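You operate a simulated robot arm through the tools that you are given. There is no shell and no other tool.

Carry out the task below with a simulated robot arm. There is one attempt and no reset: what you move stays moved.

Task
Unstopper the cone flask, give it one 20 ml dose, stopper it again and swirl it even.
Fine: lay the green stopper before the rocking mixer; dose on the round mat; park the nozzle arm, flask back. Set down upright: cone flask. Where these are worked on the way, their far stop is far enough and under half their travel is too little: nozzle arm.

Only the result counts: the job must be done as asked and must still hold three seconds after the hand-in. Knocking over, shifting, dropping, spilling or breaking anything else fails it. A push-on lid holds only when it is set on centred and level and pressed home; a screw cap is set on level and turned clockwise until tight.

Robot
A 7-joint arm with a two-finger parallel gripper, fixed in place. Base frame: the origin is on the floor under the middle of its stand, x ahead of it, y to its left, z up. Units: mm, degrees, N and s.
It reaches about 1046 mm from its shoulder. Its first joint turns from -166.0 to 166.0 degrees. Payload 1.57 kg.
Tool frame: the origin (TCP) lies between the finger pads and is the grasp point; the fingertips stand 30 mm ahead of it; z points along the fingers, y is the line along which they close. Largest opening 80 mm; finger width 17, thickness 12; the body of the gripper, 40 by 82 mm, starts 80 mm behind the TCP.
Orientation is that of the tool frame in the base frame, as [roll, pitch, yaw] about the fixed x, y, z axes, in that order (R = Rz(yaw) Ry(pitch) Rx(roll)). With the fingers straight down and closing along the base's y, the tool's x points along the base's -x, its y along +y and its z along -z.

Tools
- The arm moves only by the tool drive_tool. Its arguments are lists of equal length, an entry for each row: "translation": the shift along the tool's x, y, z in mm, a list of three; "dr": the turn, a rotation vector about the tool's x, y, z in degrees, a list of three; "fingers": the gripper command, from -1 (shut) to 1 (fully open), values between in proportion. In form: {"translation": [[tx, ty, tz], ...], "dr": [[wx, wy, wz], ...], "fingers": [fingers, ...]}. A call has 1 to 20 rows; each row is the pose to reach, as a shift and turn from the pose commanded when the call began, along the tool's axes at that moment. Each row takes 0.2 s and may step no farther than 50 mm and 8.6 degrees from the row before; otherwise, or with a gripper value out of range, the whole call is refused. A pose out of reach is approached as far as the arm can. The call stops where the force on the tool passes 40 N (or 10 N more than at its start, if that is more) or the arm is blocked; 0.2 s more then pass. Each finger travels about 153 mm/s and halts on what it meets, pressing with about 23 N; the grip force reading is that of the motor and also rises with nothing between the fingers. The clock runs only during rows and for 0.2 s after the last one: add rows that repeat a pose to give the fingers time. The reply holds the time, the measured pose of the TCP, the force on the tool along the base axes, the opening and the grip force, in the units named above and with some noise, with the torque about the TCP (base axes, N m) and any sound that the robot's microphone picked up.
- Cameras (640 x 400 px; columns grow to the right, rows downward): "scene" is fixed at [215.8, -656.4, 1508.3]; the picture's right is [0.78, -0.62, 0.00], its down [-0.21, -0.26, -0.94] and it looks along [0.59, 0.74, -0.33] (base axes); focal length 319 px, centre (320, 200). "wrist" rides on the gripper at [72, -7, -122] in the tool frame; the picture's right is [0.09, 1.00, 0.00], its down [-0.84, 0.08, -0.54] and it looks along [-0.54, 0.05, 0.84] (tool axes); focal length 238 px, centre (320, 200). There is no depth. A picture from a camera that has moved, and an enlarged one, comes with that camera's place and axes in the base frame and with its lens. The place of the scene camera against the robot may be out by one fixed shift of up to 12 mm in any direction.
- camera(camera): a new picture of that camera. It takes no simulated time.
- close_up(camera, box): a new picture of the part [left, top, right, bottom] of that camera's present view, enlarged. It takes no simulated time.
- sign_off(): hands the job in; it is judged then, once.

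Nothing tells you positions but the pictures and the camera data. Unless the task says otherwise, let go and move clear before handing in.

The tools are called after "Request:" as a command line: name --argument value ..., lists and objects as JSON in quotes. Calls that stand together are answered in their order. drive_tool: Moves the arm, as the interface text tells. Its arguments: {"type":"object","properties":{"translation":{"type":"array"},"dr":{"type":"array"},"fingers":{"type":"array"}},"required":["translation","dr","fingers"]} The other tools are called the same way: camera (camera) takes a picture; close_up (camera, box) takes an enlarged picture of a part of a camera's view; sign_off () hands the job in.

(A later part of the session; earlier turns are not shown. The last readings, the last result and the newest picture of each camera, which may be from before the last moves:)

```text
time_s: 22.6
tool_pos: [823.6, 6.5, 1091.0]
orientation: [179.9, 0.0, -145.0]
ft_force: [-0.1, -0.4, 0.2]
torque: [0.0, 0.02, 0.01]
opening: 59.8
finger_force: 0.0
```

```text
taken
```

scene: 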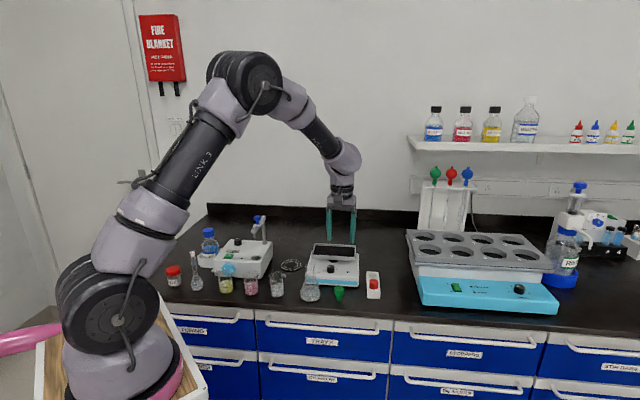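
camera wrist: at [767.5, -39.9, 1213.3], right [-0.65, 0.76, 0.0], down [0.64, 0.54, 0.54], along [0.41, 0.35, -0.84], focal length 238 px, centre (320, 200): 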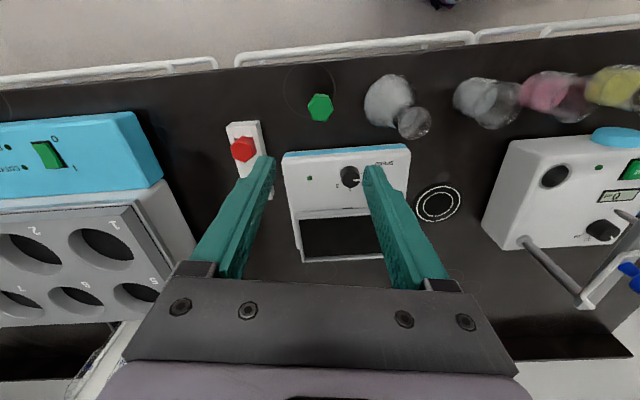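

Now I'll travel at a safe height over to the pump's dial, near (672, 443), for a close view.

Request:
drive_tool --translation '[[0, 0, -40], [0, 0, -70], [-10, 44, -70], [-20, 88, -70], [-30, 132, -70], [-40, 176, -70], [-50, 220, -70], [-60, 264, -70], [-70, 308, -70], [-80, 352, -70], [-90, 396, -70], [-105, 440, -70], [-105, 443, -60], [-105, 443, -60]]' --dr '[[0, 0, 0], [0, 0, 0], [0, 0, 0], [0, 0, 0], [0, 0, 0], [0, 0, 0], [0, 0, 0], [0, 0, 0], [0, 0, 0], [0, 0, 0], [0, 0, 0], [0, 0, 0], [0, 0, 0], [0, 0, 0]]' --fingers '[0.5, 0.5, 0.5, 0.5, 0.5, 0.5, 0.5, 0.5, 0.5, 0.5, 0.5, 0.5, 0.5, 0.5]'

Request:
camera --camera "wrist"

Request:
close_up --camera "wrist" --box '[260, 60, 400, 180]'

```text
time_s: 25.6
tool_pos: [652.4, 430.7, 1151.6]
orientation: [180.0, 0.0, -145.0]
ft_force: [-0.4, 0.3, 0.0]
torque: [-0.03, 0.03, 0.0]
opening: 60.0
finger_force: 0.1
```

```text
taken
camera wrist: at [597.1, 383.1, 1273.3], right [-0.65, 0.76, 0.0], down [0.64, 0.54, 0.54], along [0.41, 0.35, -0.84], focal length 238 px, centre (320, 200)
```

wrist: 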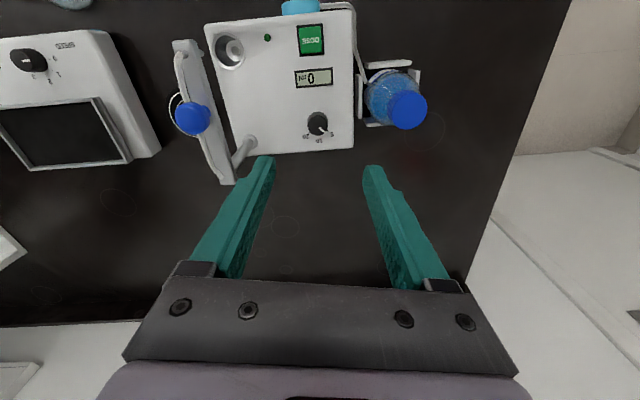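

```text
3.33 times, centred on (330, 120) of wrist
camera zoom: at [597.1, 383.1, 1273.3], right [-0.65, 0.76, 0.0], down [0.64, 0.54, 0.54], along [0.41, 0.35, -0.84], focal length 794 px, centre (287, 467)
```

zoom: 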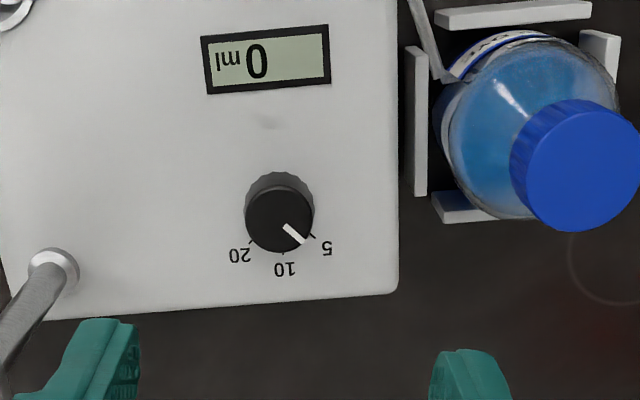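

The dial points at 5, with 10 and 20 following clockwise. The knob is at about (670, 441); I'll move above it to check alignment and height.

Request:
drive_tool --translation '[[-10, -1, 35], [-20, -2, 70], [-20, -2, 105], [-20, -2, 135], [-20, -2, 135]]' --dr '[[0, 0, 0], [0, 0, 0], [0, 0, 0], [0, 0, 0], [0, 0, 0]]' --fingers '[0.5, 0.5, 0.5, 0.5, 0.5]'

Request:
camera --camera "wrist"

Request:
close_up --camera "wrist" --box '[250, 100, 390, 210]'

Request:
close_up --camera "scene" --box '[200, 200, 280, 270]'

```text
time_s: 26.8
tool_pos: [670.1, 438.3, 1014.8]
orientation: [-179.9, 0.0, -145.0]
ft_force: [-0.7, -0.3, -0.3]
torque: [-0.02, 0.02, -0.01]
opening: 60.0
finger_force: 0.1
```

```text
taken
camera wrist: at [615.1, 390.6, 1136.5], right [-0.65, 0.76, 0.0], down [0.64, 0.54, 0.54], along [0.41, 0.35, -0.84], focal length 238 px, centre (320, 200)
```

wrist: 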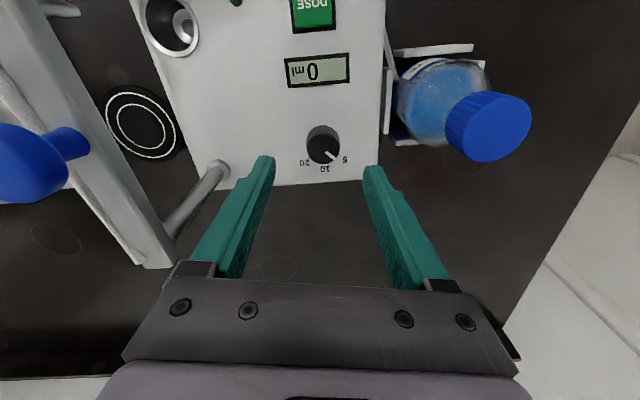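

```text
3.64 times, centred on (320, 155) of wrist
camera zoom: at [615.1, 390.6, 1136.5], right [-0.65, 0.76, 0.0], down [0.64, 0.54, 0.54], along [0.41, 0.35, -0.84], focal length 867 px, centre (320, 364)
```

zoom: 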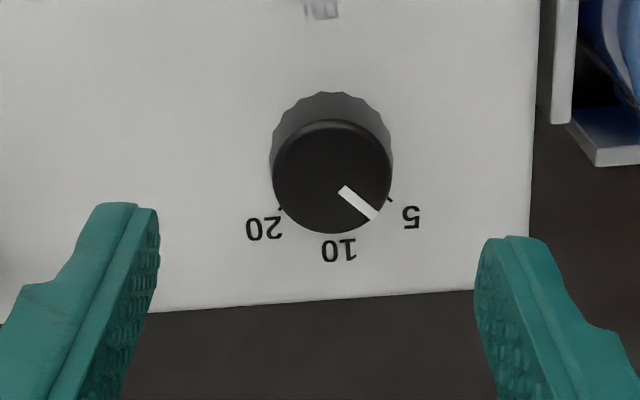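

```text
5.71 times, centred on (240, 235) of scene
camera zoom: at [215.8, -656.4, 1508.3], right [0.78, -0.62, 0.0], down [-0.21, -0.26, -0.94], along [0.59, 0.74, -0.33], focal length 1821 px, centre (777, 0)
```

zoom: 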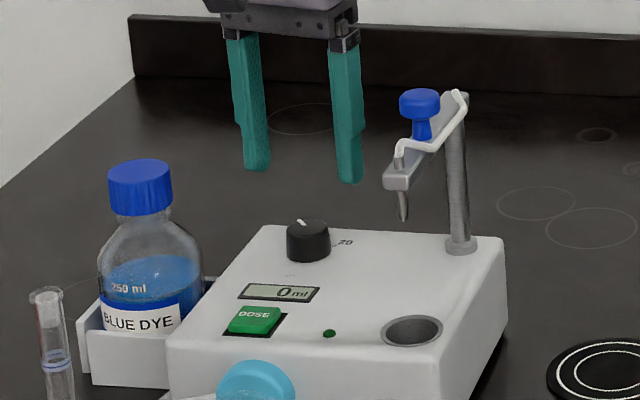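

The knob top is at about z 943 and centred to within about 2 mm. I'll lower the open fingers around it, stopping well above the panel, and grip it.

Request:
drive_tool --translation '[[-0.5, 2.3, 20], [-0.5, 2.3, 40], [-0.5, 2.3, 55], [-0.5, 2.3, 61], [-0.5, 2.3, 61]]' --dr '[[0, 0, 0], [0, 0, 0], [0, 0, 0], [0, 0, 0], [0, 0, 0]]' --fingers '[0.5, 0.5, 0.5, 0.5, 0.5]'

Request:
camera --camera "wrist"

Request:
close_up --camera "scene" --box '[200, 200, 280, 270]'

```text
time_s: 28.0
tool_pos: [668.7, 441.8, 955.2]
orientation: [180.0, 0.1, -145.0]
ft_force: [-0.1, 0.5, 0.6]
torque: [-0.02, 0.01, -0.02]
opening: 59.9
finger_force: 0.1
```

```text
taken
camera wrist: at [613.1, 395.3, 1076.6], right [-0.65, 0.76, 0.0], down [0.64, 0.54, 0.54], along [0.41, 0.35, -0.84], focal length 238 px, centre (320, 200)
```

wrist: 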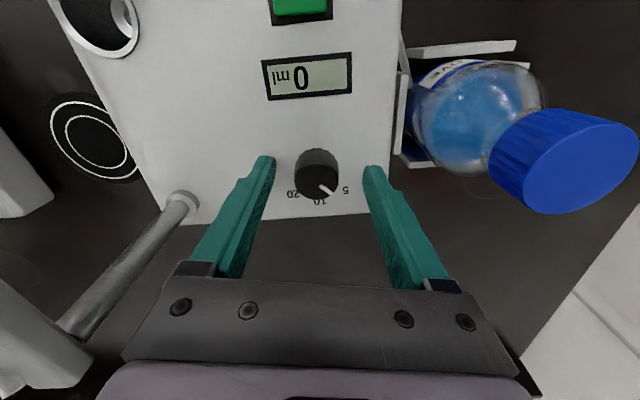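

```text
5.71 times, centred on (240, 235) of scene
camera zoom: at [215.8, -656.4, 1508.3], right [0.78, -0.62, 0.0], down [-0.21, -0.26, -0.94], along [0.59, 0.74, -0.33], focal length 1821 px, centre (777, 0)
```

zoom: 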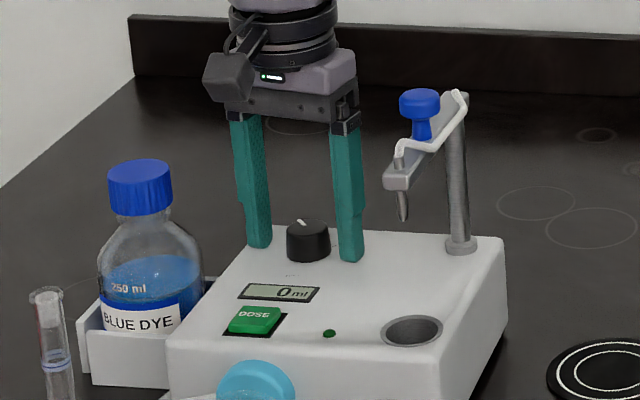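

The fingers straddle the knob. I'll zoom once more to check centring before gripping.

Request:
close_up --camera "wrist" --box '[250, 130, 390, 220]'

```text
4.44 times, centred on (320, 175) of wrist
camera zoom: at [613.1, 395.3, 1076.6], right [-0.65, 0.76, 0.0], down [0.64, 0.54, 0.54], along [0.41, 0.35, -0.84], focal length 1059 px, centre (320, 311)
```

zoom: 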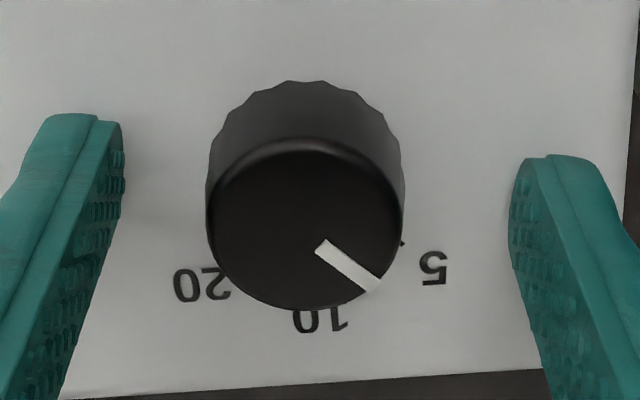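

The knob sits about 2.7 mm to one side of the finger centre. I'll correct that and close on it.

Request:
drive_tool --translation '[[0, -2.7, 0], [0, -2.7, 2], [0, -2.7, 2], [0, -2.7, 2], [0, -2.7, 2]]' --dr '[[0, 0, 0], [0, 0, 0], [0, 0, 0], [0, 0, 0], [0, 0, 0]]' --fingers '[0.3, 0, -0.3, -1, -1]'

Request:
close_up --camera "wrist" --box '[250, 130, 390, 220]'

```text
time_s: 29.2
tool_pos: [669.8, 440.8, 955.5]
orientation: [-180.0, 0.1, -145.0]
ft_force: [0.5, 4.8, 13.2]
torque: [0.17, 0.06, -0.1]
opening: 29.3
finger_force: 39.1
```

```text
4.44 times, centred on (320, 175) of wrist
camera zoom: at [614.6, 393.4, 1076.1], right [-0.65, 0.76, 0.0], down [0.64, 0.54, 0.54], along [0.41, 0.35, -0.84], focal length 1059 px, centre (320, 311)
```

zoom: 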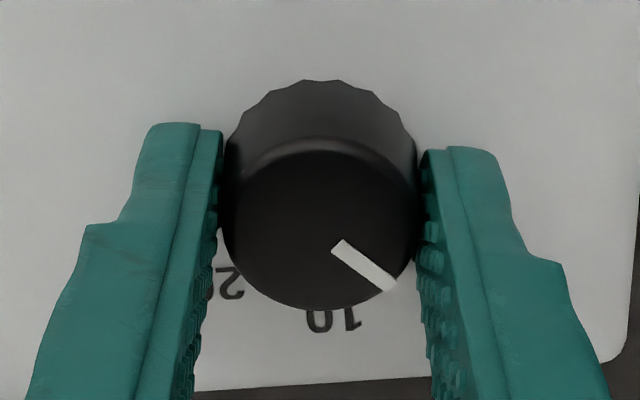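

There is 13 N of upward force, so the fingertips may be touching the panel. I'll open, rise a few millimetres and regrip.

Request:
drive_tool --translation '[[0, 0, 0], [0, 0, -3], [0, 0, -5], [0, 0, -5]]' --dr '[[0, 0, 0], [0, 0, 0], [0, 0, 0], [0, 0, 0]]' --fingers '[0, 0, 0, 0]'

Request:
drive_tool --translation '[[0, 0, 0], [0, 0, 0], [0, 0, 0], [0, 0, 0]]' --dr '[[0, 0, 0], [0, 0, 0], [0, 0, 0], [0, 0, 0]]' --fingers '[-0.2, -0.5, -0.5, -0.5]'

```text
time_s: 30.2
tool_pos: [670.3, 440.7, 958.8]
orientation: [179.9, -0.1, -145.0]
ft_force: [-0.5, -0.4, 0.5]
torque: [0.0, -0.02, -0.02]
opening: 40.3
finger_force: 0.0
```

```text
time_s: 31.2
tool_pos: [669.3, 441.2, 959.5]
orientation: [-179.9, 0.0, -145.0]
ft_force: [-3.4, 4.0, -2.8]
torque: [0.12, 0.04, -0.07]
opening: 28.8
finger_force: 39.4
```

The grip is good now, with only a small sideways load. I'll shift 0.7 mm and start turning clockwise, first 24°, then check the pointer.

Request:
drive_tool --translation '[[0, 0.7, 0], [0, 0.7, 0], [0, 0.7, 0], [0, 0.7, 0], [0, 0.7, 0]]' --dr '[[0, 0, 0], [0, 0, 8], [0, 0, 16], [0, 0, 24], [0, 0, 24]]' --fingers '[-0.5, -0.5, -0.5, -0.5, -0.5]'

Request:
camera --camera "wrist"

Request:
close_up --camera "wrist" --box '[250, 130, 390, 220]'

```text
time_s: 32.4
tool_pos: [669.6, 439.7, 959.0]
orientation: [179.9, 0.0, -169.1]
ft_force: [-4.9, 1.1, -4.8]
torque: [-0.01, 0.18, -0.01]
opening: 28.9
finger_force: 38.6
```

```text
taken
camera wrist: at [600.7, 420.0, 1080.0], right [-0.28, 0.96, 0.0], down [0.81, 0.23, 0.54], along [0.52, 0.15, -0.84], focal length 238 px, centre (320, 200)
```

wrist: 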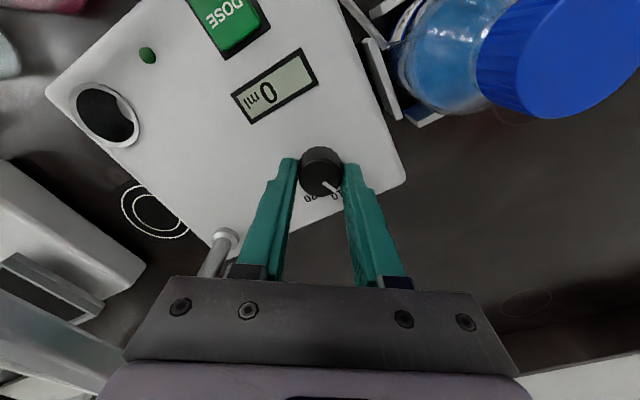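

```text
4.44 times, centred on (320, 175) of wrist
camera zoom: at [600.7, 420.0, 1080.0], right [-0.28, 0.96, 0.0], down [0.81, 0.23, 0.54], along [0.52, 0.15, -0.84], focal length 1059 px, centre (320, 311)
```

zoom: 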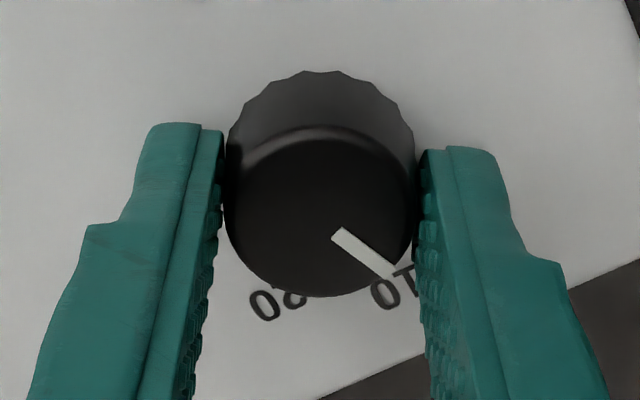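

The knob turns with the gripper. I'll continue 56° further and compare the pointer with the 20 tick.

Request:
drive_tool --translation '[[0, 0, 0], [0, 0, 0], [0, 0, 0], [0, 0, 0], [0, 0, 0], [0, 0, 0], [0, 0, 0], [0, 0, 0]]' --dr '[[0, 0, 8], [0, 0, 16], [0, 0, 24], [0, 0, 32], [0, 0, 40], [0, 0, 48], [0, 0, 56], [0, 0, 56]]' --fingers '[-0.5, -0.5, -0.5, -0.5, -0.5, -0.5, -0.5, -0.5]'

Request:
camera --camera "wrist"

Request:
close_up --camera "wrist" --box '[250, 130, 390, 220]'

Request:
close_up --camera "scene" --box '[220, 225, 260, 255]'

```text
time_s: 34.2
tool_pos: [670.2, 439.7, 958.6]
orientation: [-179.8, 0.0, 134.9]
ft_force: [-9.4, -5.0, -11.6]
torque: [-0.04, 0.32, -0.02]
opening: 29.0
finger_force: 38.5
```

```text
taken
camera wrist: at [614.5, 485.8, 1080.0], right [0.64, 0.77, 0.0], down [0.65, -0.54, 0.54], along [0.42, -0.35, -0.84], focal length 238 px, centre (320, 200)
```

wrist: 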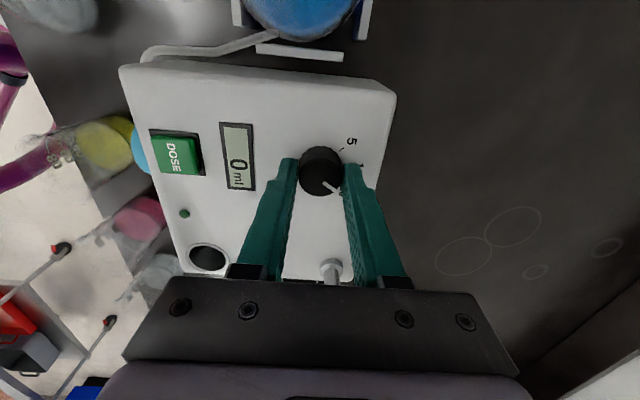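

```text
4.44 times, centred on (320, 175) of wrist
camera zoom: at [614.5, 485.8, 1080.0], right [0.64, 0.77, 0.0], down [0.65, -0.54, 0.54], along [0.42, -0.35, -0.84], focal length 1059 px, centre (320, 311)
```

zoom: 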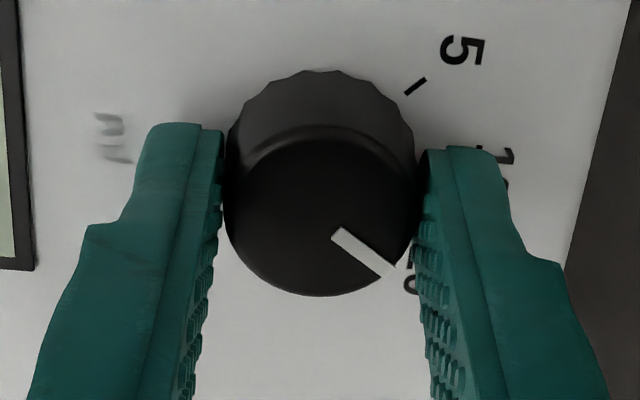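

```text
13.33 times, centred on (240, 240) of scene
camera zoom: at [215.8, -656.4, 1508.3], right [0.78, -0.62, 0.0], down [-0.21, -0.26, -0.94], along [0.59, 0.74, -0.33], focal length 4250 px, centre (1387, -333)
```

zoom: 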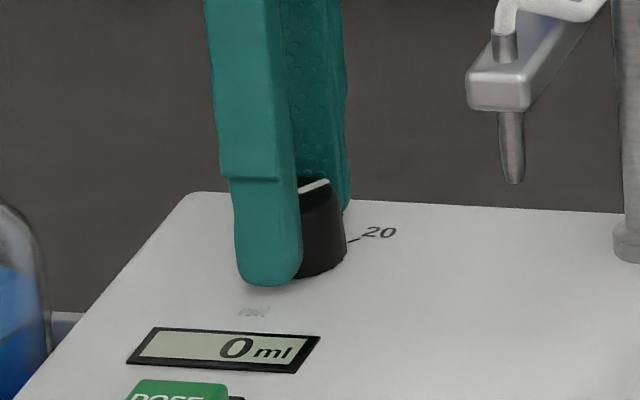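

The pointer has turned 80° and is close to the 20 mark. I'll turn about 7° more, then release and check against the tick.

Request:
drive_tool --translation '[[0, 0, 0], [0, 0, 0]]' --dr '[[0, 0, 7], [0, 0, 7]]' --fingers '[-0.5, -0.5]'

Request:
drive_tool --translation '[[0, 0, 0], [0, 0, 0], [0, 0, -20], [0, 0, -50], [0, 0, -80], [0, 0, -80]]' --dr '[[0, 0, 0], [0, 0, 0], [0, 0, 0], [0, 0, 0], [0, 0, 0], [0, 0, 0]]' --fingers '[-0.1, 0.2, 0.2, 0.2, 0.2, 0.2]'

Request:
camera --camera "wrist"

Request:
close_up --camera "wrist" --box '[270, 80, 380, 180]'

Request:
close_up --camera "scene" --box '[220, 225, 260, 255]'

```text
time_s: 34.8
tool_pos: [670.6, 440.9, 959.0]
orientation: [-179.8, 0.1, 127.9]
ft_force: [-12.0, -7.4, -14.9]
torque: [-0.48, 0.15, 0.02]
opening: 28.9
finger_force: 39.2
```

```text
time_s: 36.2
tool_pos: [669.6, 440.5, 1040.2]
orientation: [179.9, 0.1, 127.9]
ft_force: [-0.5, 0.5, 1.2]
torque: [-0.04, -0.01, -0.01]
opening: 47.7
finger_force: 0.0
```

```text
taken
camera wrist: at [620.3, 492.2, 1160.9], right [0.73, 0.69, 0.0], down [0.58, -0.61, 0.54], along [0.37, -0.39, -0.84], focal length 238 px, centre (320, 200)
```

wrist: 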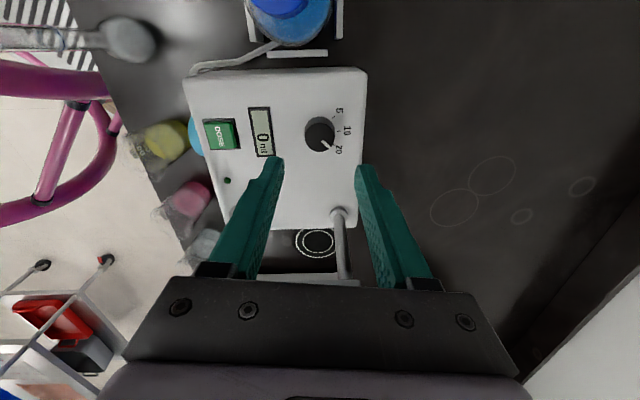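

```text
4.00 times, centred on (325, 130) of wrist
camera zoom: at [620.3, 492.2, 1160.9], right [0.73, 0.69, 0.0], down [0.58, -0.61, 0.54], along [0.37, -0.39, -0.84], focal length 953 px, centre (300, 480)
```

zoom: 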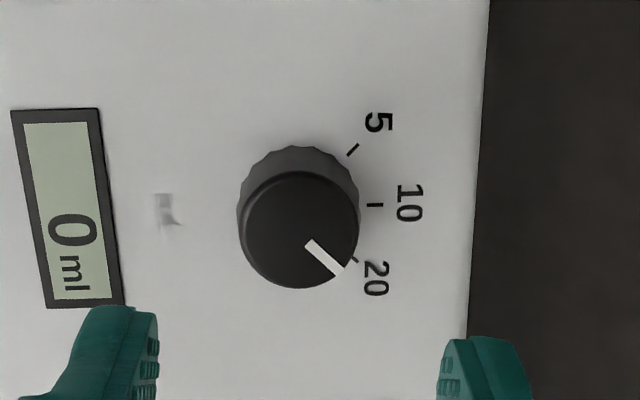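

```text
13.33 times, centred on (240, 240) of scene
camera zoom: at [215.8, -656.4, 1508.3], right [0.78, -0.62, 0.0], down [-0.21, -0.26, -0.94], along [0.59, 0.74, -0.33], focal length 4250 px, centre (1387, -333)
```

zoom: 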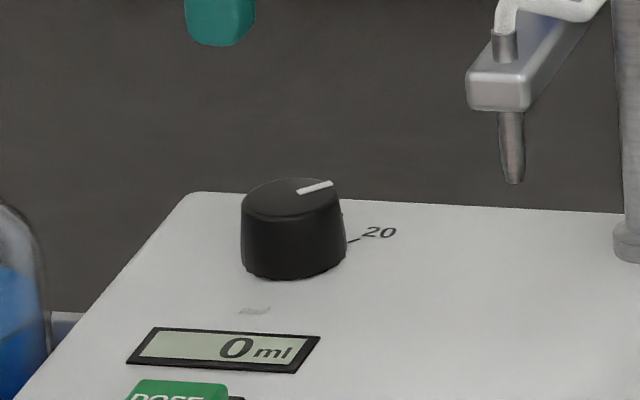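

The pointer now lies on the 20 tick. Next I need a side grip on the flask's neck, so I'll rise, move to free space in front of the flask and turn the tool so that the camera will end up above the fingers.

Request:
drive_tool --translation '[[0, 0, -45], [0, 0, -90], [0, 0, -120], [-24, -27, -130], [-48, -54, -130], [-72, -81, -130], [-96, -108, -130], [-120, -135, -130], [-144, -162, -130], [-168, -189, -130], [-192, -216, -130], [-216, -243, -130], [-240, -270, -130], [-264, -295, -130], [-264, -295, -130]]' --dr '[[0, 0, 0], [0, 0, 0], [0, 0, 0], [0, 0, 8], [0, 0, 16], [0, 0, 24], [0, 0, 32], [0, 0, 40], [0, 0, 48], [0, 0, 56], [0, 0, 64], [0, 0, 72], [0, 0, 78], [0, 0, 82], [0, 0, 82]]' --fingers '[0.2, 0.2, 0.2, 0.5, 0.5, 0.5, 0.5, 0.5, 0.5, 0.5, 0.5, 0.5, 0.5, 0.5, 0.5]'

Request:
camera --camera "scene"

Request:
camera --camera "wrist"

```text
time_s: 39.4
tool_pos: [600.0, 50.5, 1170.6]
orientation: [180.0, -0.1, 46.0]
ft_force: [0.5, -0.6, 0.8]
torque: [0.03, -0.02, -0.01]
opening: 59.9
finger_force: 0.0
```

```text
taken
```

scene: 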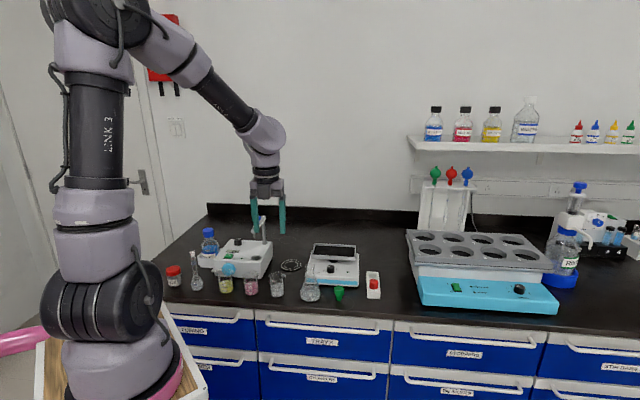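

```text
taken
camera wrist: at [645.7, 105.6, 1292.3], right [0.78, -0.63, 0.0], down [-0.53, -0.66, 0.54], along [-0.34, -0.42, -0.84], focal length 238 px, centre (320, 200)
```

wrist: 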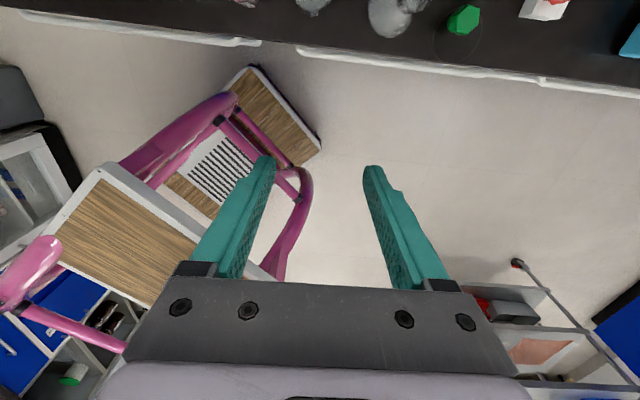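

The yaw is reachable. Now I'll pitch the fingers up to about 15° below horizontal, pointing into the bench, at a safe height in front of the flask.

Request:
drive_tool --translation '[[4, 10, 0], [8, 20, 0], [12, 30, 0], [16, 40, 0], [20, 50, 10], [24, 60, 20], [28, 70, 30], [32, 80, 40], [36, 90, 50], [40, 94, 60], [40, 94, 60]]' --dr '[[0, 7.5, 0], [0, 15, 0], [0, 22.5, 0], [0, 30, 0], [0, 37.5, 0], [0, 45, 0], [0, 52.5, 0], [0, 60, 0], [0, 67.5, 0], [0, 75, 0], [0, 75, 0]]' --fingers '[0.5, 0.5, 0.5, 0.5, 0.5, 0.5, 0.5, 0.5, 0.5, 0.5, 0.5]'

Request:
camera --camera "scene"

Request:
camera --camera "wrist"

```text
time_s: 41.8
tool_pos: [695.9, 14.5, 1109.2]
orientation: [-180.0, -75.1, 46.0]
ft_force: [-0.2, 0.4, 0.6]
torque: [0.02, -0.02, -0.01]
opening: 59.9
finger_force: 0.2
```

```text
taken
```

scene: 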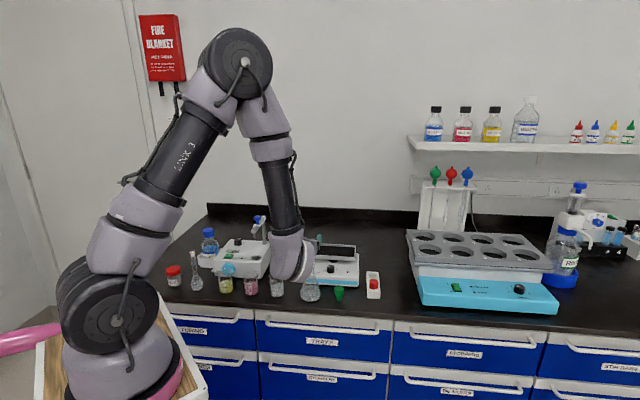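

```text
taken
camera wrist: at [622.0, -53.3, 1208.8], right [0.73, -0.68, 0.09], down [-0.46, -0.59, -0.67], along [0.5, 0.45, -0.74], focal length 238 px, centre (320, 200)
```

wrist: 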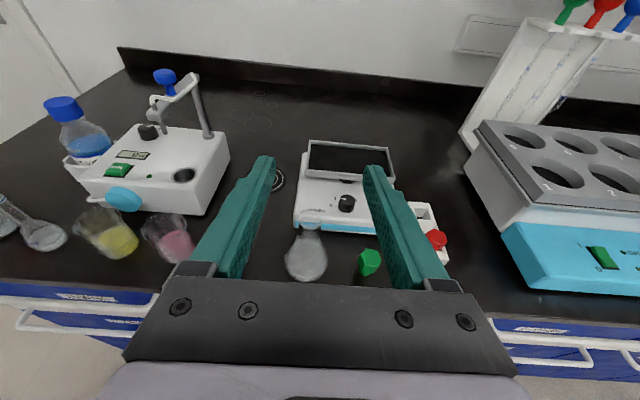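

The side-on orientation works and the camera looks down over the fingers at the flask. I'll zoom in on the flask neck to locate its axis and rim.

Request:
close_up --camera "wrist" --box '[260, 180, 390, 290]'

Request:
close_up --camera "scene" --box '[285, 230, 355, 310]'

```text
3.64 times, centred on (325, 235) of wrist
camera zoom: at [622.0, -53.3, 1208.8], right [0.73, -0.68, 0.09], down [-0.46, -0.59, -0.67], along [0.5, 0.45, -0.74], focal length 867 px, centre (302, 73)
```

zoom: 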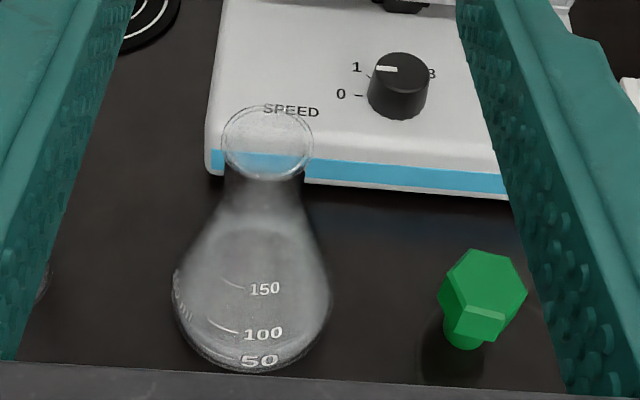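

```text
5.00 times, centred on (320, 270) of scene
camera zoom: at [215.8, -656.4, 1508.3], right [0.78, -0.62, 0.0], down [-0.21, -0.26, -0.94], along [0.59, 0.74, -0.33], focal length 1594 px, centre (320, -150)
```

zoom: 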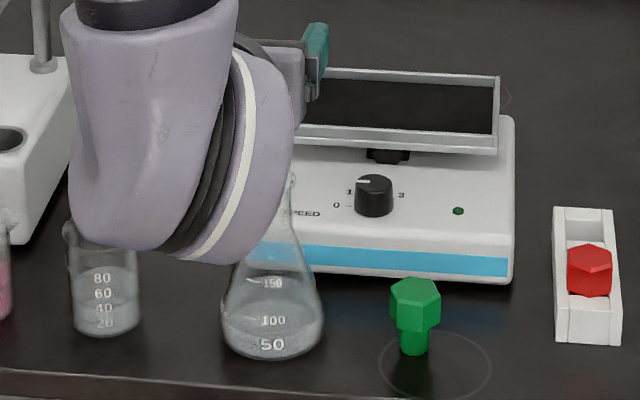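

The rim is at about z 961 on the axis (758, 79). With the wrist's bulk in mind (it will pass over the clear beaker at the mat), I'll use a steeper 25° tilt and an approach heading of 60°.

Request:
drive_tool --translation '[[0, 0, 0], [0, 0, 0], [0, 0, 0]]' --dr '[[6.76, 0, -1.81], [13.52, 0, -3.62], [13.52, 0, -3.62]]' --fingers '[0.5, 0.5, 0.5]'

Request:
drive_tool --translation '[[0, 0, 0], [0, 0, 0], [0, 0, 0]]' --dr '[[0, -5, 0], [0, -10, 0], [0, -10, 0]]' --fingers '[0.5, 0.5, 0.5]'

```text
time_s: 42.6
tool_pos: [697.4, 14.5, 1109.9]
orientation: [180.0, -75.1, 59.9]
ft_force: [0.5, 0.2, -0.4]
torque: [0.01, -0.01, -0.01]
opening: 60.0
finger_force: 0.0
```

```text
time_s: 43.4
tool_pos: [696.4, 13.7, 1110.1]
orientation: [179.9, -65.0, 60.0]
ft_force: [0.1, -0.8, 0.3]
torque: [-0.01, -0.05, -0.02]
opening: 59.8
finger_force: 0.0
```

The orientation is set. I'll descend to the pre-grasp point 80 mm in front of the neck and check alignment.

Request:
drive_tool --translation '[[-28, 5, 17], [-56, 10, 35], [-85, 15, 52], [-113.3, 20.9, 69.4], [-113.3, 20.9, 69.4]]' --dr '[[0, 0, 0], [0, 0, 0], [0, 0, 0], [0, 0, 0], [0, 0, 0]]' --fingers '[0.5, 0.5, 0.5, 0.5, 0.5]'

Request:
camera --camera "wrist"

Request:
close_up --camera "wrist" --box '[240, 110, 400, 260]'

Request:
camera --camera "scene"

```text
time_s: 44.6
tool_pos: [721.8, 15.9, 978.1]
orientation: [179.8, -65.0, 60.0]
ft_force: [0.3, 0.5, -0.2]
torque: [-0.05, 0.01, 0.03]
opening: 59.9
finger_force: 0.0
```

```text
taken
camera wrist: at [674.1, -50.8, 1094.2], right [0.88, -0.46, 0.08], down [-0.36, -0.77, -0.53], along [0.31, 0.44, -0.84], focal length 238 px, centre (320, 200)
```

wrist: 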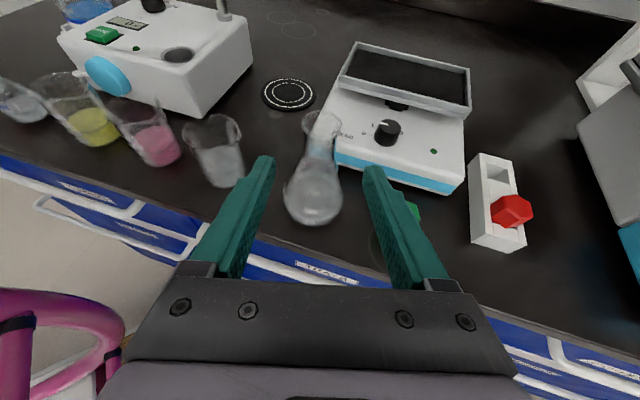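

```text
2.67 times, centred on (320, 185) of wrist
camera zoom: at [674.1, -50.8, 1094.2], right [0.88, -0.46, 0.08], down [-0.36, -0.77, -0.53], along [0.31, 0.44, -0.84], focal length 636 px, centre (320, 240)
```

zoom: 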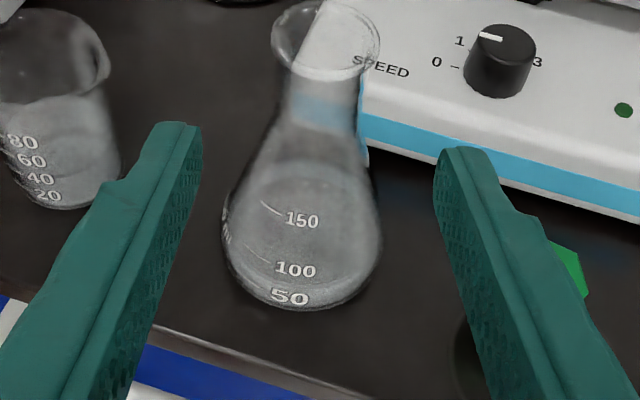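

```text
taken
```

scene: 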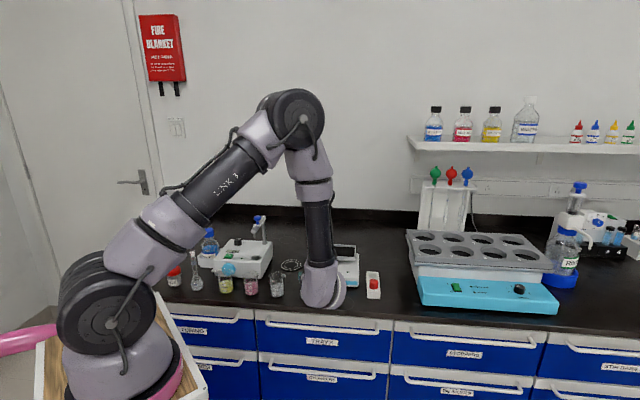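

The flask axis is aligned within half a millimetre of the fingers' centre line. I'll advance 80 mm along the fingers to bring the neck between the pads.

Request:
drive_tool --translation '[[0, -0.4, 25], [0.7, -0.4, 50], [1.5, -0.4, 70], [1.5, -0.4, 80], [1.5, -0.4, 80]]' --dr '[[0, 0, 0], [0, 0, 0], [0, 0, 0], [0, 0, 0], [0, 0, 0]]' --fingers '[0.5, 0.5, 0.5, 0.5, 0.5]'

Request:
camera --camera "wrist"

Request:
close_up --camera "wrist" --box '[240, 120, 400, 270]'

Request:
close_up --camera "scene" --box '[260, 210, 380, 320]'

```text
time_s: 45.8
tool_pos: [756.2, 79.9, 945.8]
orientation: [179.9, -64.9, 60.0]
ft_force: [0.1, 0.7, -0.8]
torque: [-0.02, 0.0, -0.01]
opening: 60.0
finger_force: 0.1
```

```text
taken
camera wrist: at [710.7, 13.4, 1061.4], right [0.88, -0.46, 0.08], down [-0.36, -0.77, -0.53], along [0.31, 0.44, -0.84], focal length 238 px, centre (320, 200)
```

wrist: 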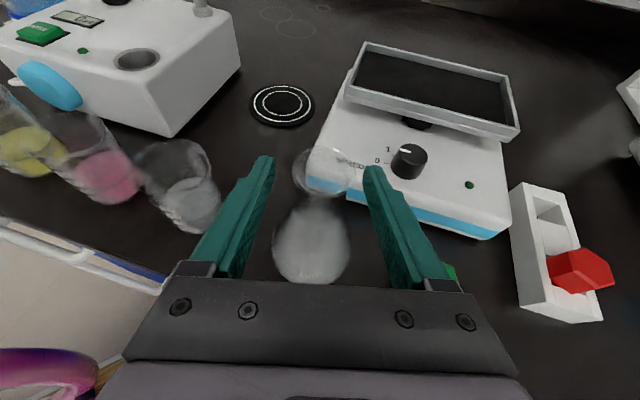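

```text
2.67 times, centred on (320, 195) of wrist
camera zoom: at [710.7, 13.4, 1061.4], right [0.88, -0.46, 0.08], down [-0.36, -0.77, -0.53], along [0.31, 0.44, -0.84], focal length 636 px, centre (320, 213)
```

zoom: 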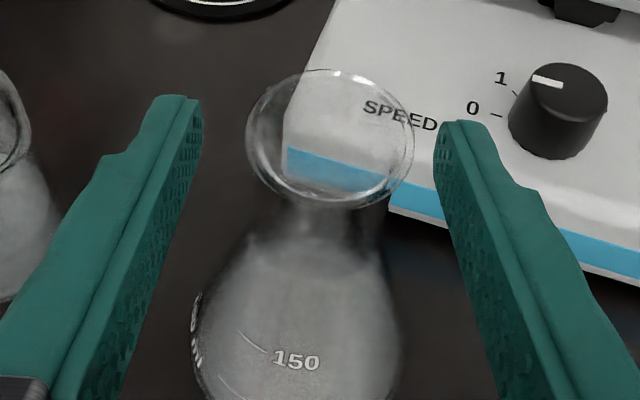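

```text
3.64 times, centred on (320, 265) of scene
camera zoom: at [215.8, -656.4, 1508.3], right [0.78, -0.62, 0.0], down [-0.21, -0.26, -0.94], along [0.59, 0.74, -0.33], focal length 1159 px, centre (320, -36)
```

zoom: 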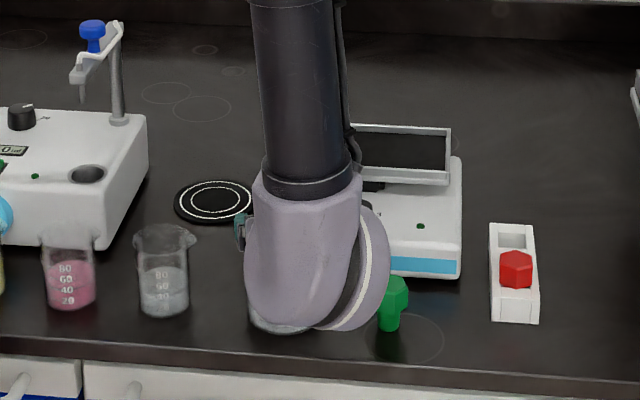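

The neck is centred between the pads about 17 mm below the rim. I'll close on it.

Request:
drive_tool --translation '[[0, 0, 1], [0, 0, 1], [0, 0, 1], [0, 0, 1], [0, 0, 1]]' --dr '[[0, 0, 0], [0, 0, 0], [0, 0, 0], [0, 0, 0], [0, 0, 0]]' --fingers '[0, -0.2, -0.5, -1, -1]'

Request:
close_up --camera "wrist" --box '[240, 120, 400, 270]'

```text
time_s: 47.0
tool_pos: [758.4, 82.0, 945.0]
orientation: [180.0, -65.0, 60.0]
ft_force: [0.1, 0.8, 0.3]
torque: [-0.01, -0.06, -0.02]
opening: 29.1
finger_force: 22.7
```

```text
2.67 times, centred on (320, 195) of wrist
camera zoom: at [711.5, 14.3, 1060.8], right [0.88, -0.46, 0.08], down [-0.36, -0.77, -0.53], along [0.31, 0.44, -0.84], focal length 636 px, centre (320, 213)
```

zoom: 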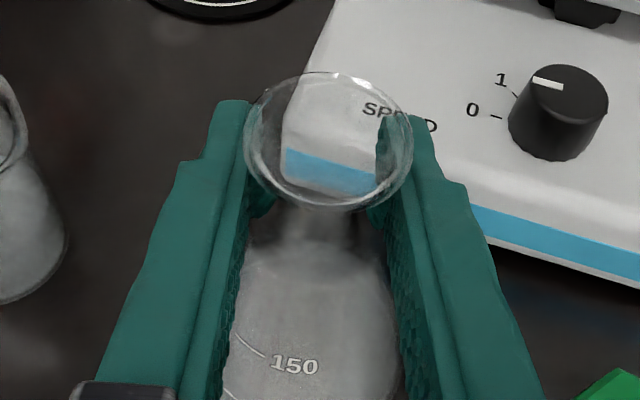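

The neck is gripped firmly at 29 mm. I'll lift a few millimetres and check that the flask comes up level.

Request:
drive_tool --translation '[[1.8, 0, -0.85], [4.5, 0, -2.1], [9.1, 0, -4.2], [9.1, 0, -4.2]]' --dr '[[0, 0, 0], [0, 0, 0], [0, 0, 0], [0, 0, 0]]' --fingers '[-1, -1, -1, -1]'

Request:
camera --camera "wrist"

Request:
close_up --camera "scene" --box '[260, 210, 380, 320]'

```text
time_s: 48.0
tool_pos: [758.9, 81.3, 954.1]
orientation: [180.0, -65.0, 60.0]
ft_force: [0.0, -0.3, -2.1]
torque: [0.0, 0.01, 0.03]
opening: 29.2
finger_force: 22.9
```

```text
taken
camera wrist: at [711.7, 14.5, 1070.3], right [0.88, -0.46, 0.08], down [-0.36, -0.77, -0.53], along [0.31, 0.44, -0.84], focal length 238 px, centre (320, 200)
```

wrist: 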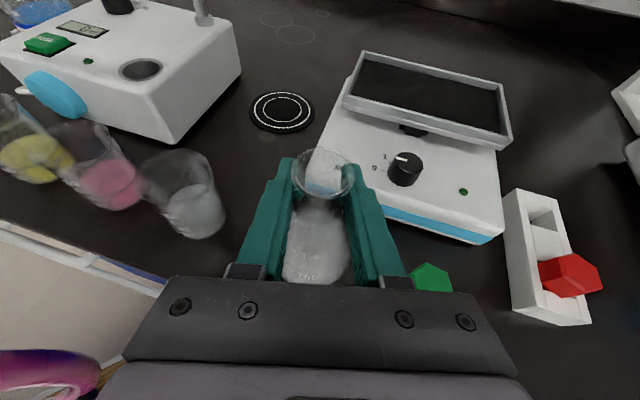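

```text
3.64 times, centred on (320, 265) of scene
camera zoom: at [215.8, -656.4, 1508.3], right [0.78, -0.62, 0.0], down [-0.21, -0.26, -0.94], along [0.59, 0.74, -0.33], focal length 1159 px, centre (320, -36)
```

zoom: 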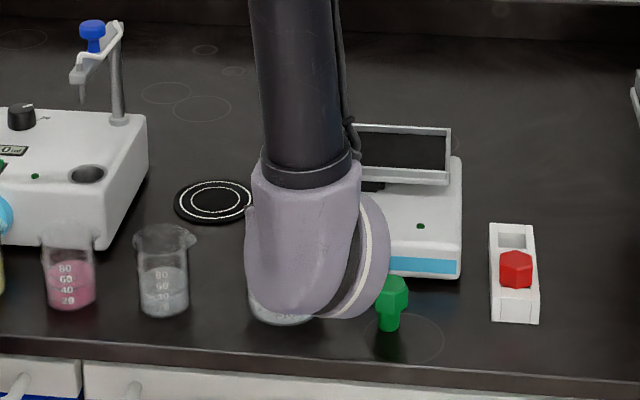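

The flask hangs level (about 2 N). I'll lift it 120 mm more, gently.

Request:
drive_tool --translation '[[9, 0, -4.2], [22, 0, -10.3], [40, 0, -18.7], [58, 0, -27.1], [76, 0, -35.5], [94, 0, -43.9], [104, 0, -48.6], [108.7, 0, -50.8], [108.7, 0, -50.8]]' --dr '[[0, 0, 0], [0, 0, 0], [0, 0, 0], [0, 0, 0], [0, 0, 0], [0, 0, 0], [0, 0, 0], [0, 0, 0], [0, 0, 0]]' --fingers '[-1, -1, -1, -1, -1, -1, -1, -1, -1]'

Request:
close_up --camera "scene" --box '[240, 190, 400, 310]'

Request:
camera --camera "wrist"

```text
time_s: 50.0
tool_pos: [756.0, 82.2, 1076.1]
orientation: [179.9, -65.0, 60.1]
ft_force: [-1.1, -0.3, -1.1]
torque: [-0.05, 0.0, -0.03]
opening: 29.5
finger_force: 23.0
```

```text
3.33 times, centred on (320, 250) of scene
camera zoom: at [215.8, -656.4, 1508.3], right [0.78, -0.62, 0.0], down [-0.21, -0.26, -0.94], along [0.59, 0.74, -0.33], focal length 1062 px, centre (320, 33)
```

zoom: 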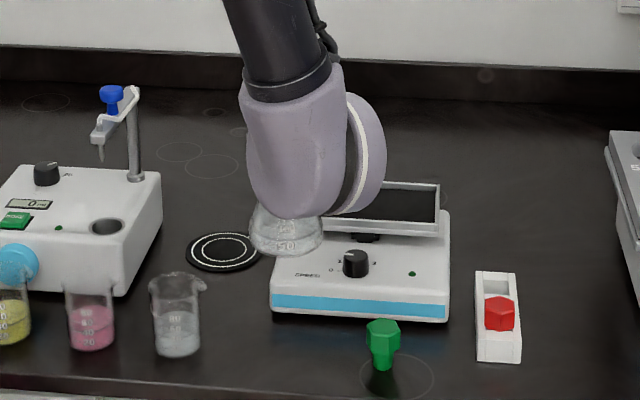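

```text
taken
camera wrist: at [711.3, 15.3, 1190.7], right [0.88, -0.46, 0.08], down [-0.36, -0.77, -0.53], along [0.31, 0.44, -0.84], focal length 238 px, centre (320, 200)
```

wrist: 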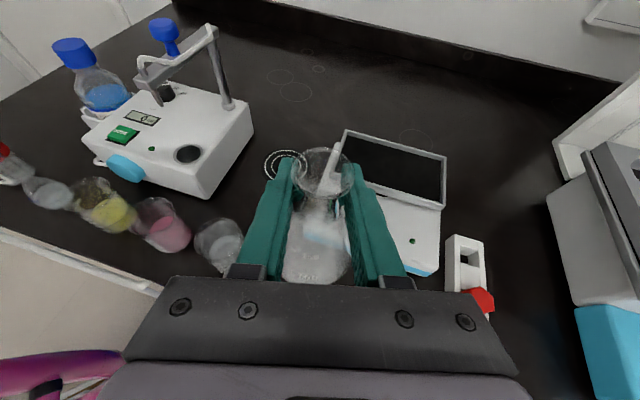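

The flask is well above the bench items. I'll carry it level to above the mat at about (812, 283).

Request:
drive_tool --translation '[[4, -2.6, 8.6], [12, -7.7, 25.7], [22, -14, 47], [32, -20.5, 68.6], [42, -26.9, 90], [52, -33.2, 111.4], [62, -39.6, 132.8], [72, -46, 154.2], [80, -51.2, 171.4], [85.1, -54.4, 182.3], [85.1, -54.4, 182.3]]' --dr '[[0, 0, 0], [0, 0, 0], [0, 0, 0], [0, 0, 0], [0, 0, 0], [0, 0, 0], [0, 0, 0], [0, 0, 0], [0, 0, 0], [0, 0, 0], [0, 0, 0]]' --fingers '[-1, -1, -1, -1, -1, -1, -1, -1, -1, -1, -1]'

Request:
close_up --camera "scene" --box '[220, 180, 380, 300]'

Request:
camera --camera "wrist"

```text
time_s: 52.4
tool_pos: [811.8, 283.2, 1073.3]
orientation: [-179.9, -65.0, 60.1]
ft_force: [0.1, -0.8, -1.6]
torque: [0.02, 0.01, 0.04]
opening: 29.2
finger_force: 22.6
```

```text
3.33 times, centred on (300, 240) of scene
camera zoom: at [215.8, -656.4, 1508.3], right [0.78, -0.62, 0.0], down [-0.21, -0.26, -0.94], along [0.59, 0.74, -0.33], focal length 1062 px, centre (387, 67)
```

zoom: 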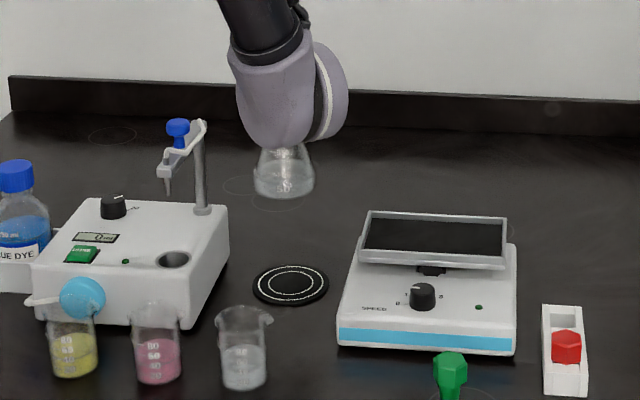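

```text
taken
camera wrist: at [765.5, 216.6, 1190.2], right [0.88, -0.46, 0.08], down [-0.36, -0.77, -0.53], along [0.31, 0.44, -0.84], focal length 238 px, centre (320, 200)
```

wrist: 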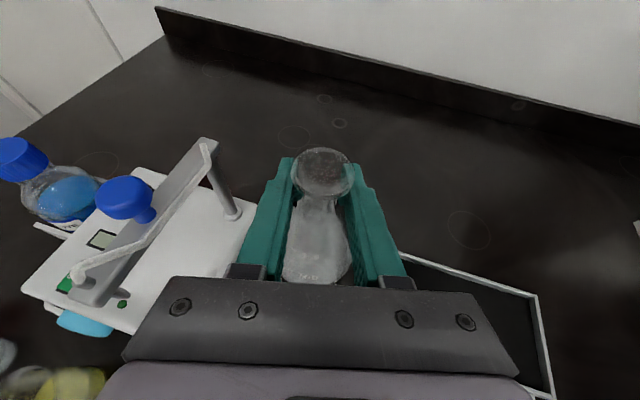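

The flask is above the mat. I'll lower it to a few millimetres above the mat.

Request:
drive_tool --translation '[[-9, 0, 4.2], [-25, 0, 11.7], [-43, 0, 20.1], [-61, 0, 28.5], [-79, 0, 36.9], [-94, 0, 43.9], [-103, 0, 48.1], [-107.8, 0, 50.3], [-107.8, 0, 50.3]]' --dr '[[0, 0, 0], [0, 0, 0], [0, 0, 0], [0, 0, 0], [0, 0, 0], [0, 0, 0], [0, 0, 0], [0, 0, 0], [0, 0, 0]]' --fingers '[-1, -1, -1, -1, -1, -1, -1, -1, -1]'

Request:
close_up --camera "scene" --box '[240, 200, 360, 300]'

Request:
camera --camera "wrist"

```text
time_s: 54.4
tool_pos: [812.9, 284.4, 954.4]
orientation: [180.0, -65.1, 60.0]
ft_force: [0.1, -0.4, -0.9]
torque: [0.03, 0.0, -0.02]
opening: 29.3
finger_force: 23.0
```

```text
4.00 times, centred on (300, 250) of scene
camera zoom: at [215.8, -656.4, 1508.3], right [0.78, -0.62, 0.0], down [-0.21, -0.26, -0.94], along [0.59, 0.74, -0.33], focal length 1275 px, centre (400, 0)
```

zoom: 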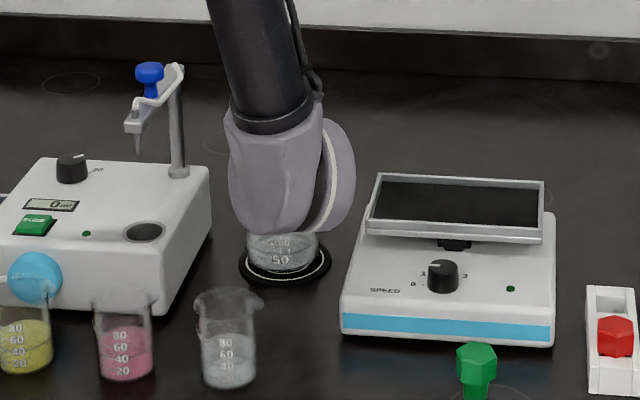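

```text
taken
camera wrist: at [766.4, 216.8, 1070.9], right [0.88, -0.46, 0.08], down [-0.36, -0.77, -0.53], along [0.31, 0.44, -0.84], focal length 238 px, centre (320, 200)
```

wrist: 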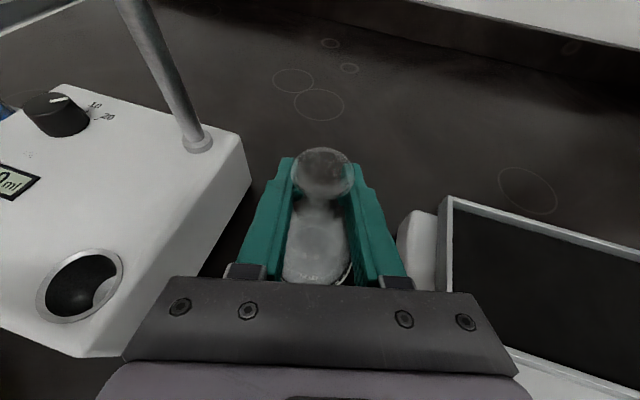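

The flask is centred over the mat's rings. I'll lower it the last millimetres slowly, watching the force.

Request:
drive_tool --translation '[[-0.9, 0, 0.42], [-1.8, 0, 0.85], [-2.7, 0, 1.27], [-2.7, 0, 1.27]]' --dr '[[0, 0, 0], [0, 0, 0], [0, 0, 0], [0, 0, 0]]' --fingers '[-1, -1, -1, -1]'

Request:
drive_tool --translation '[[-0.9, 0, 0.42], [-1.8, 0, 0.85], [-1.8, 0, 0.85]]' --dr '[[0, 0, 0], [0, 0, 0], [0, 0, 0]]' --fingers '[-1, -1, -1]'

Request:
drive_tool --translation '[[-0.9, 0, 0.42], [-0.9, 0, 0.42]]' --dr '[[0, 0, 0], [0, 0, 0]]' --fingers '[-1, -1]'

```text
time_s: 55.4
tool_pos: [810.6, 282.0, 951.8]
orientation: [180.0, -65.0, 60.1]
ft_force: [0.2, -0.8, -1.9]
torque: [0.02, -0.01, 0.01]
opening: 28.9
finger_force: 22.9
```

```text
time_s: 56.2
tool_pos: [812.1, 282.5, 950.7]
orientation: [179.9, -64.9, 60.0]
ft_force: [0.1, 0.2, -1.2]
torque: [0.01, -0.03, -0.01]
opening: 29.2
finger_force: 23.1
```

```text
time_s: 56.8
tool_pos: [813.2, 283.3, 950.4]
orientation: [-180.0, -64.9, 59.9]
ft_force: [-0.3, 1.1, -1.0]
torque: [0.01, -0.02, -0.01]
opening: 29.3
finger_force: 23.5
```

Request:
drive_tool --translation '[[-0.9, 0, 0.42], [-0.9, 0, 0.42]]' --dr '[[0, 0, 0], [0, 0, 0]]' --fingers '[-1, -1]'

Request:
drive_tool --translation '[[-0.9, 0, 0.42], [-0.9, 0, 0.42]]' --dr '[[0, 0, 0], [0, 0, 0]]' --fingers '[-1, -1]'

Request:
close_up --camera "scene" --box '[270, 235, 310, 275]'

```text
time_s: 57.4
tool_pos: [811.5, 283.2, 949.1]
orientation: [-179.9, -65.1, 60.1]
ft_force: [-0.3, 0.2, -1.2]
torque: [0.01, -0.02, -0.01]
opening: 28.9
finger_force: 22.8
```

```text
time_s: 58.0
tool_pos: [812.4, 281.2, 947.6]
orientation: [179.9, -65.0, 60.0]
ft_force: [0.1, 0.2, -1.7]
torque: [-0.01, -0.05, -0.02]
opening: 29.3
finger_force: 22.8
```

```text
10.00 times, centred on (290, 255) of scene
camera zoom: at [215.8, -656.4, 1508.3], right [0.78, -0.62, 0.0], down [-0.21, -0.26, -0.94], along [0.59, 0.74, -0.33], focal length 3187 px, centre (620, -350)
```

zoom: 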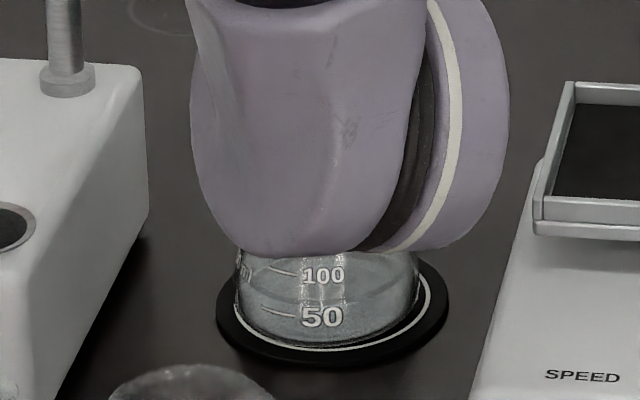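

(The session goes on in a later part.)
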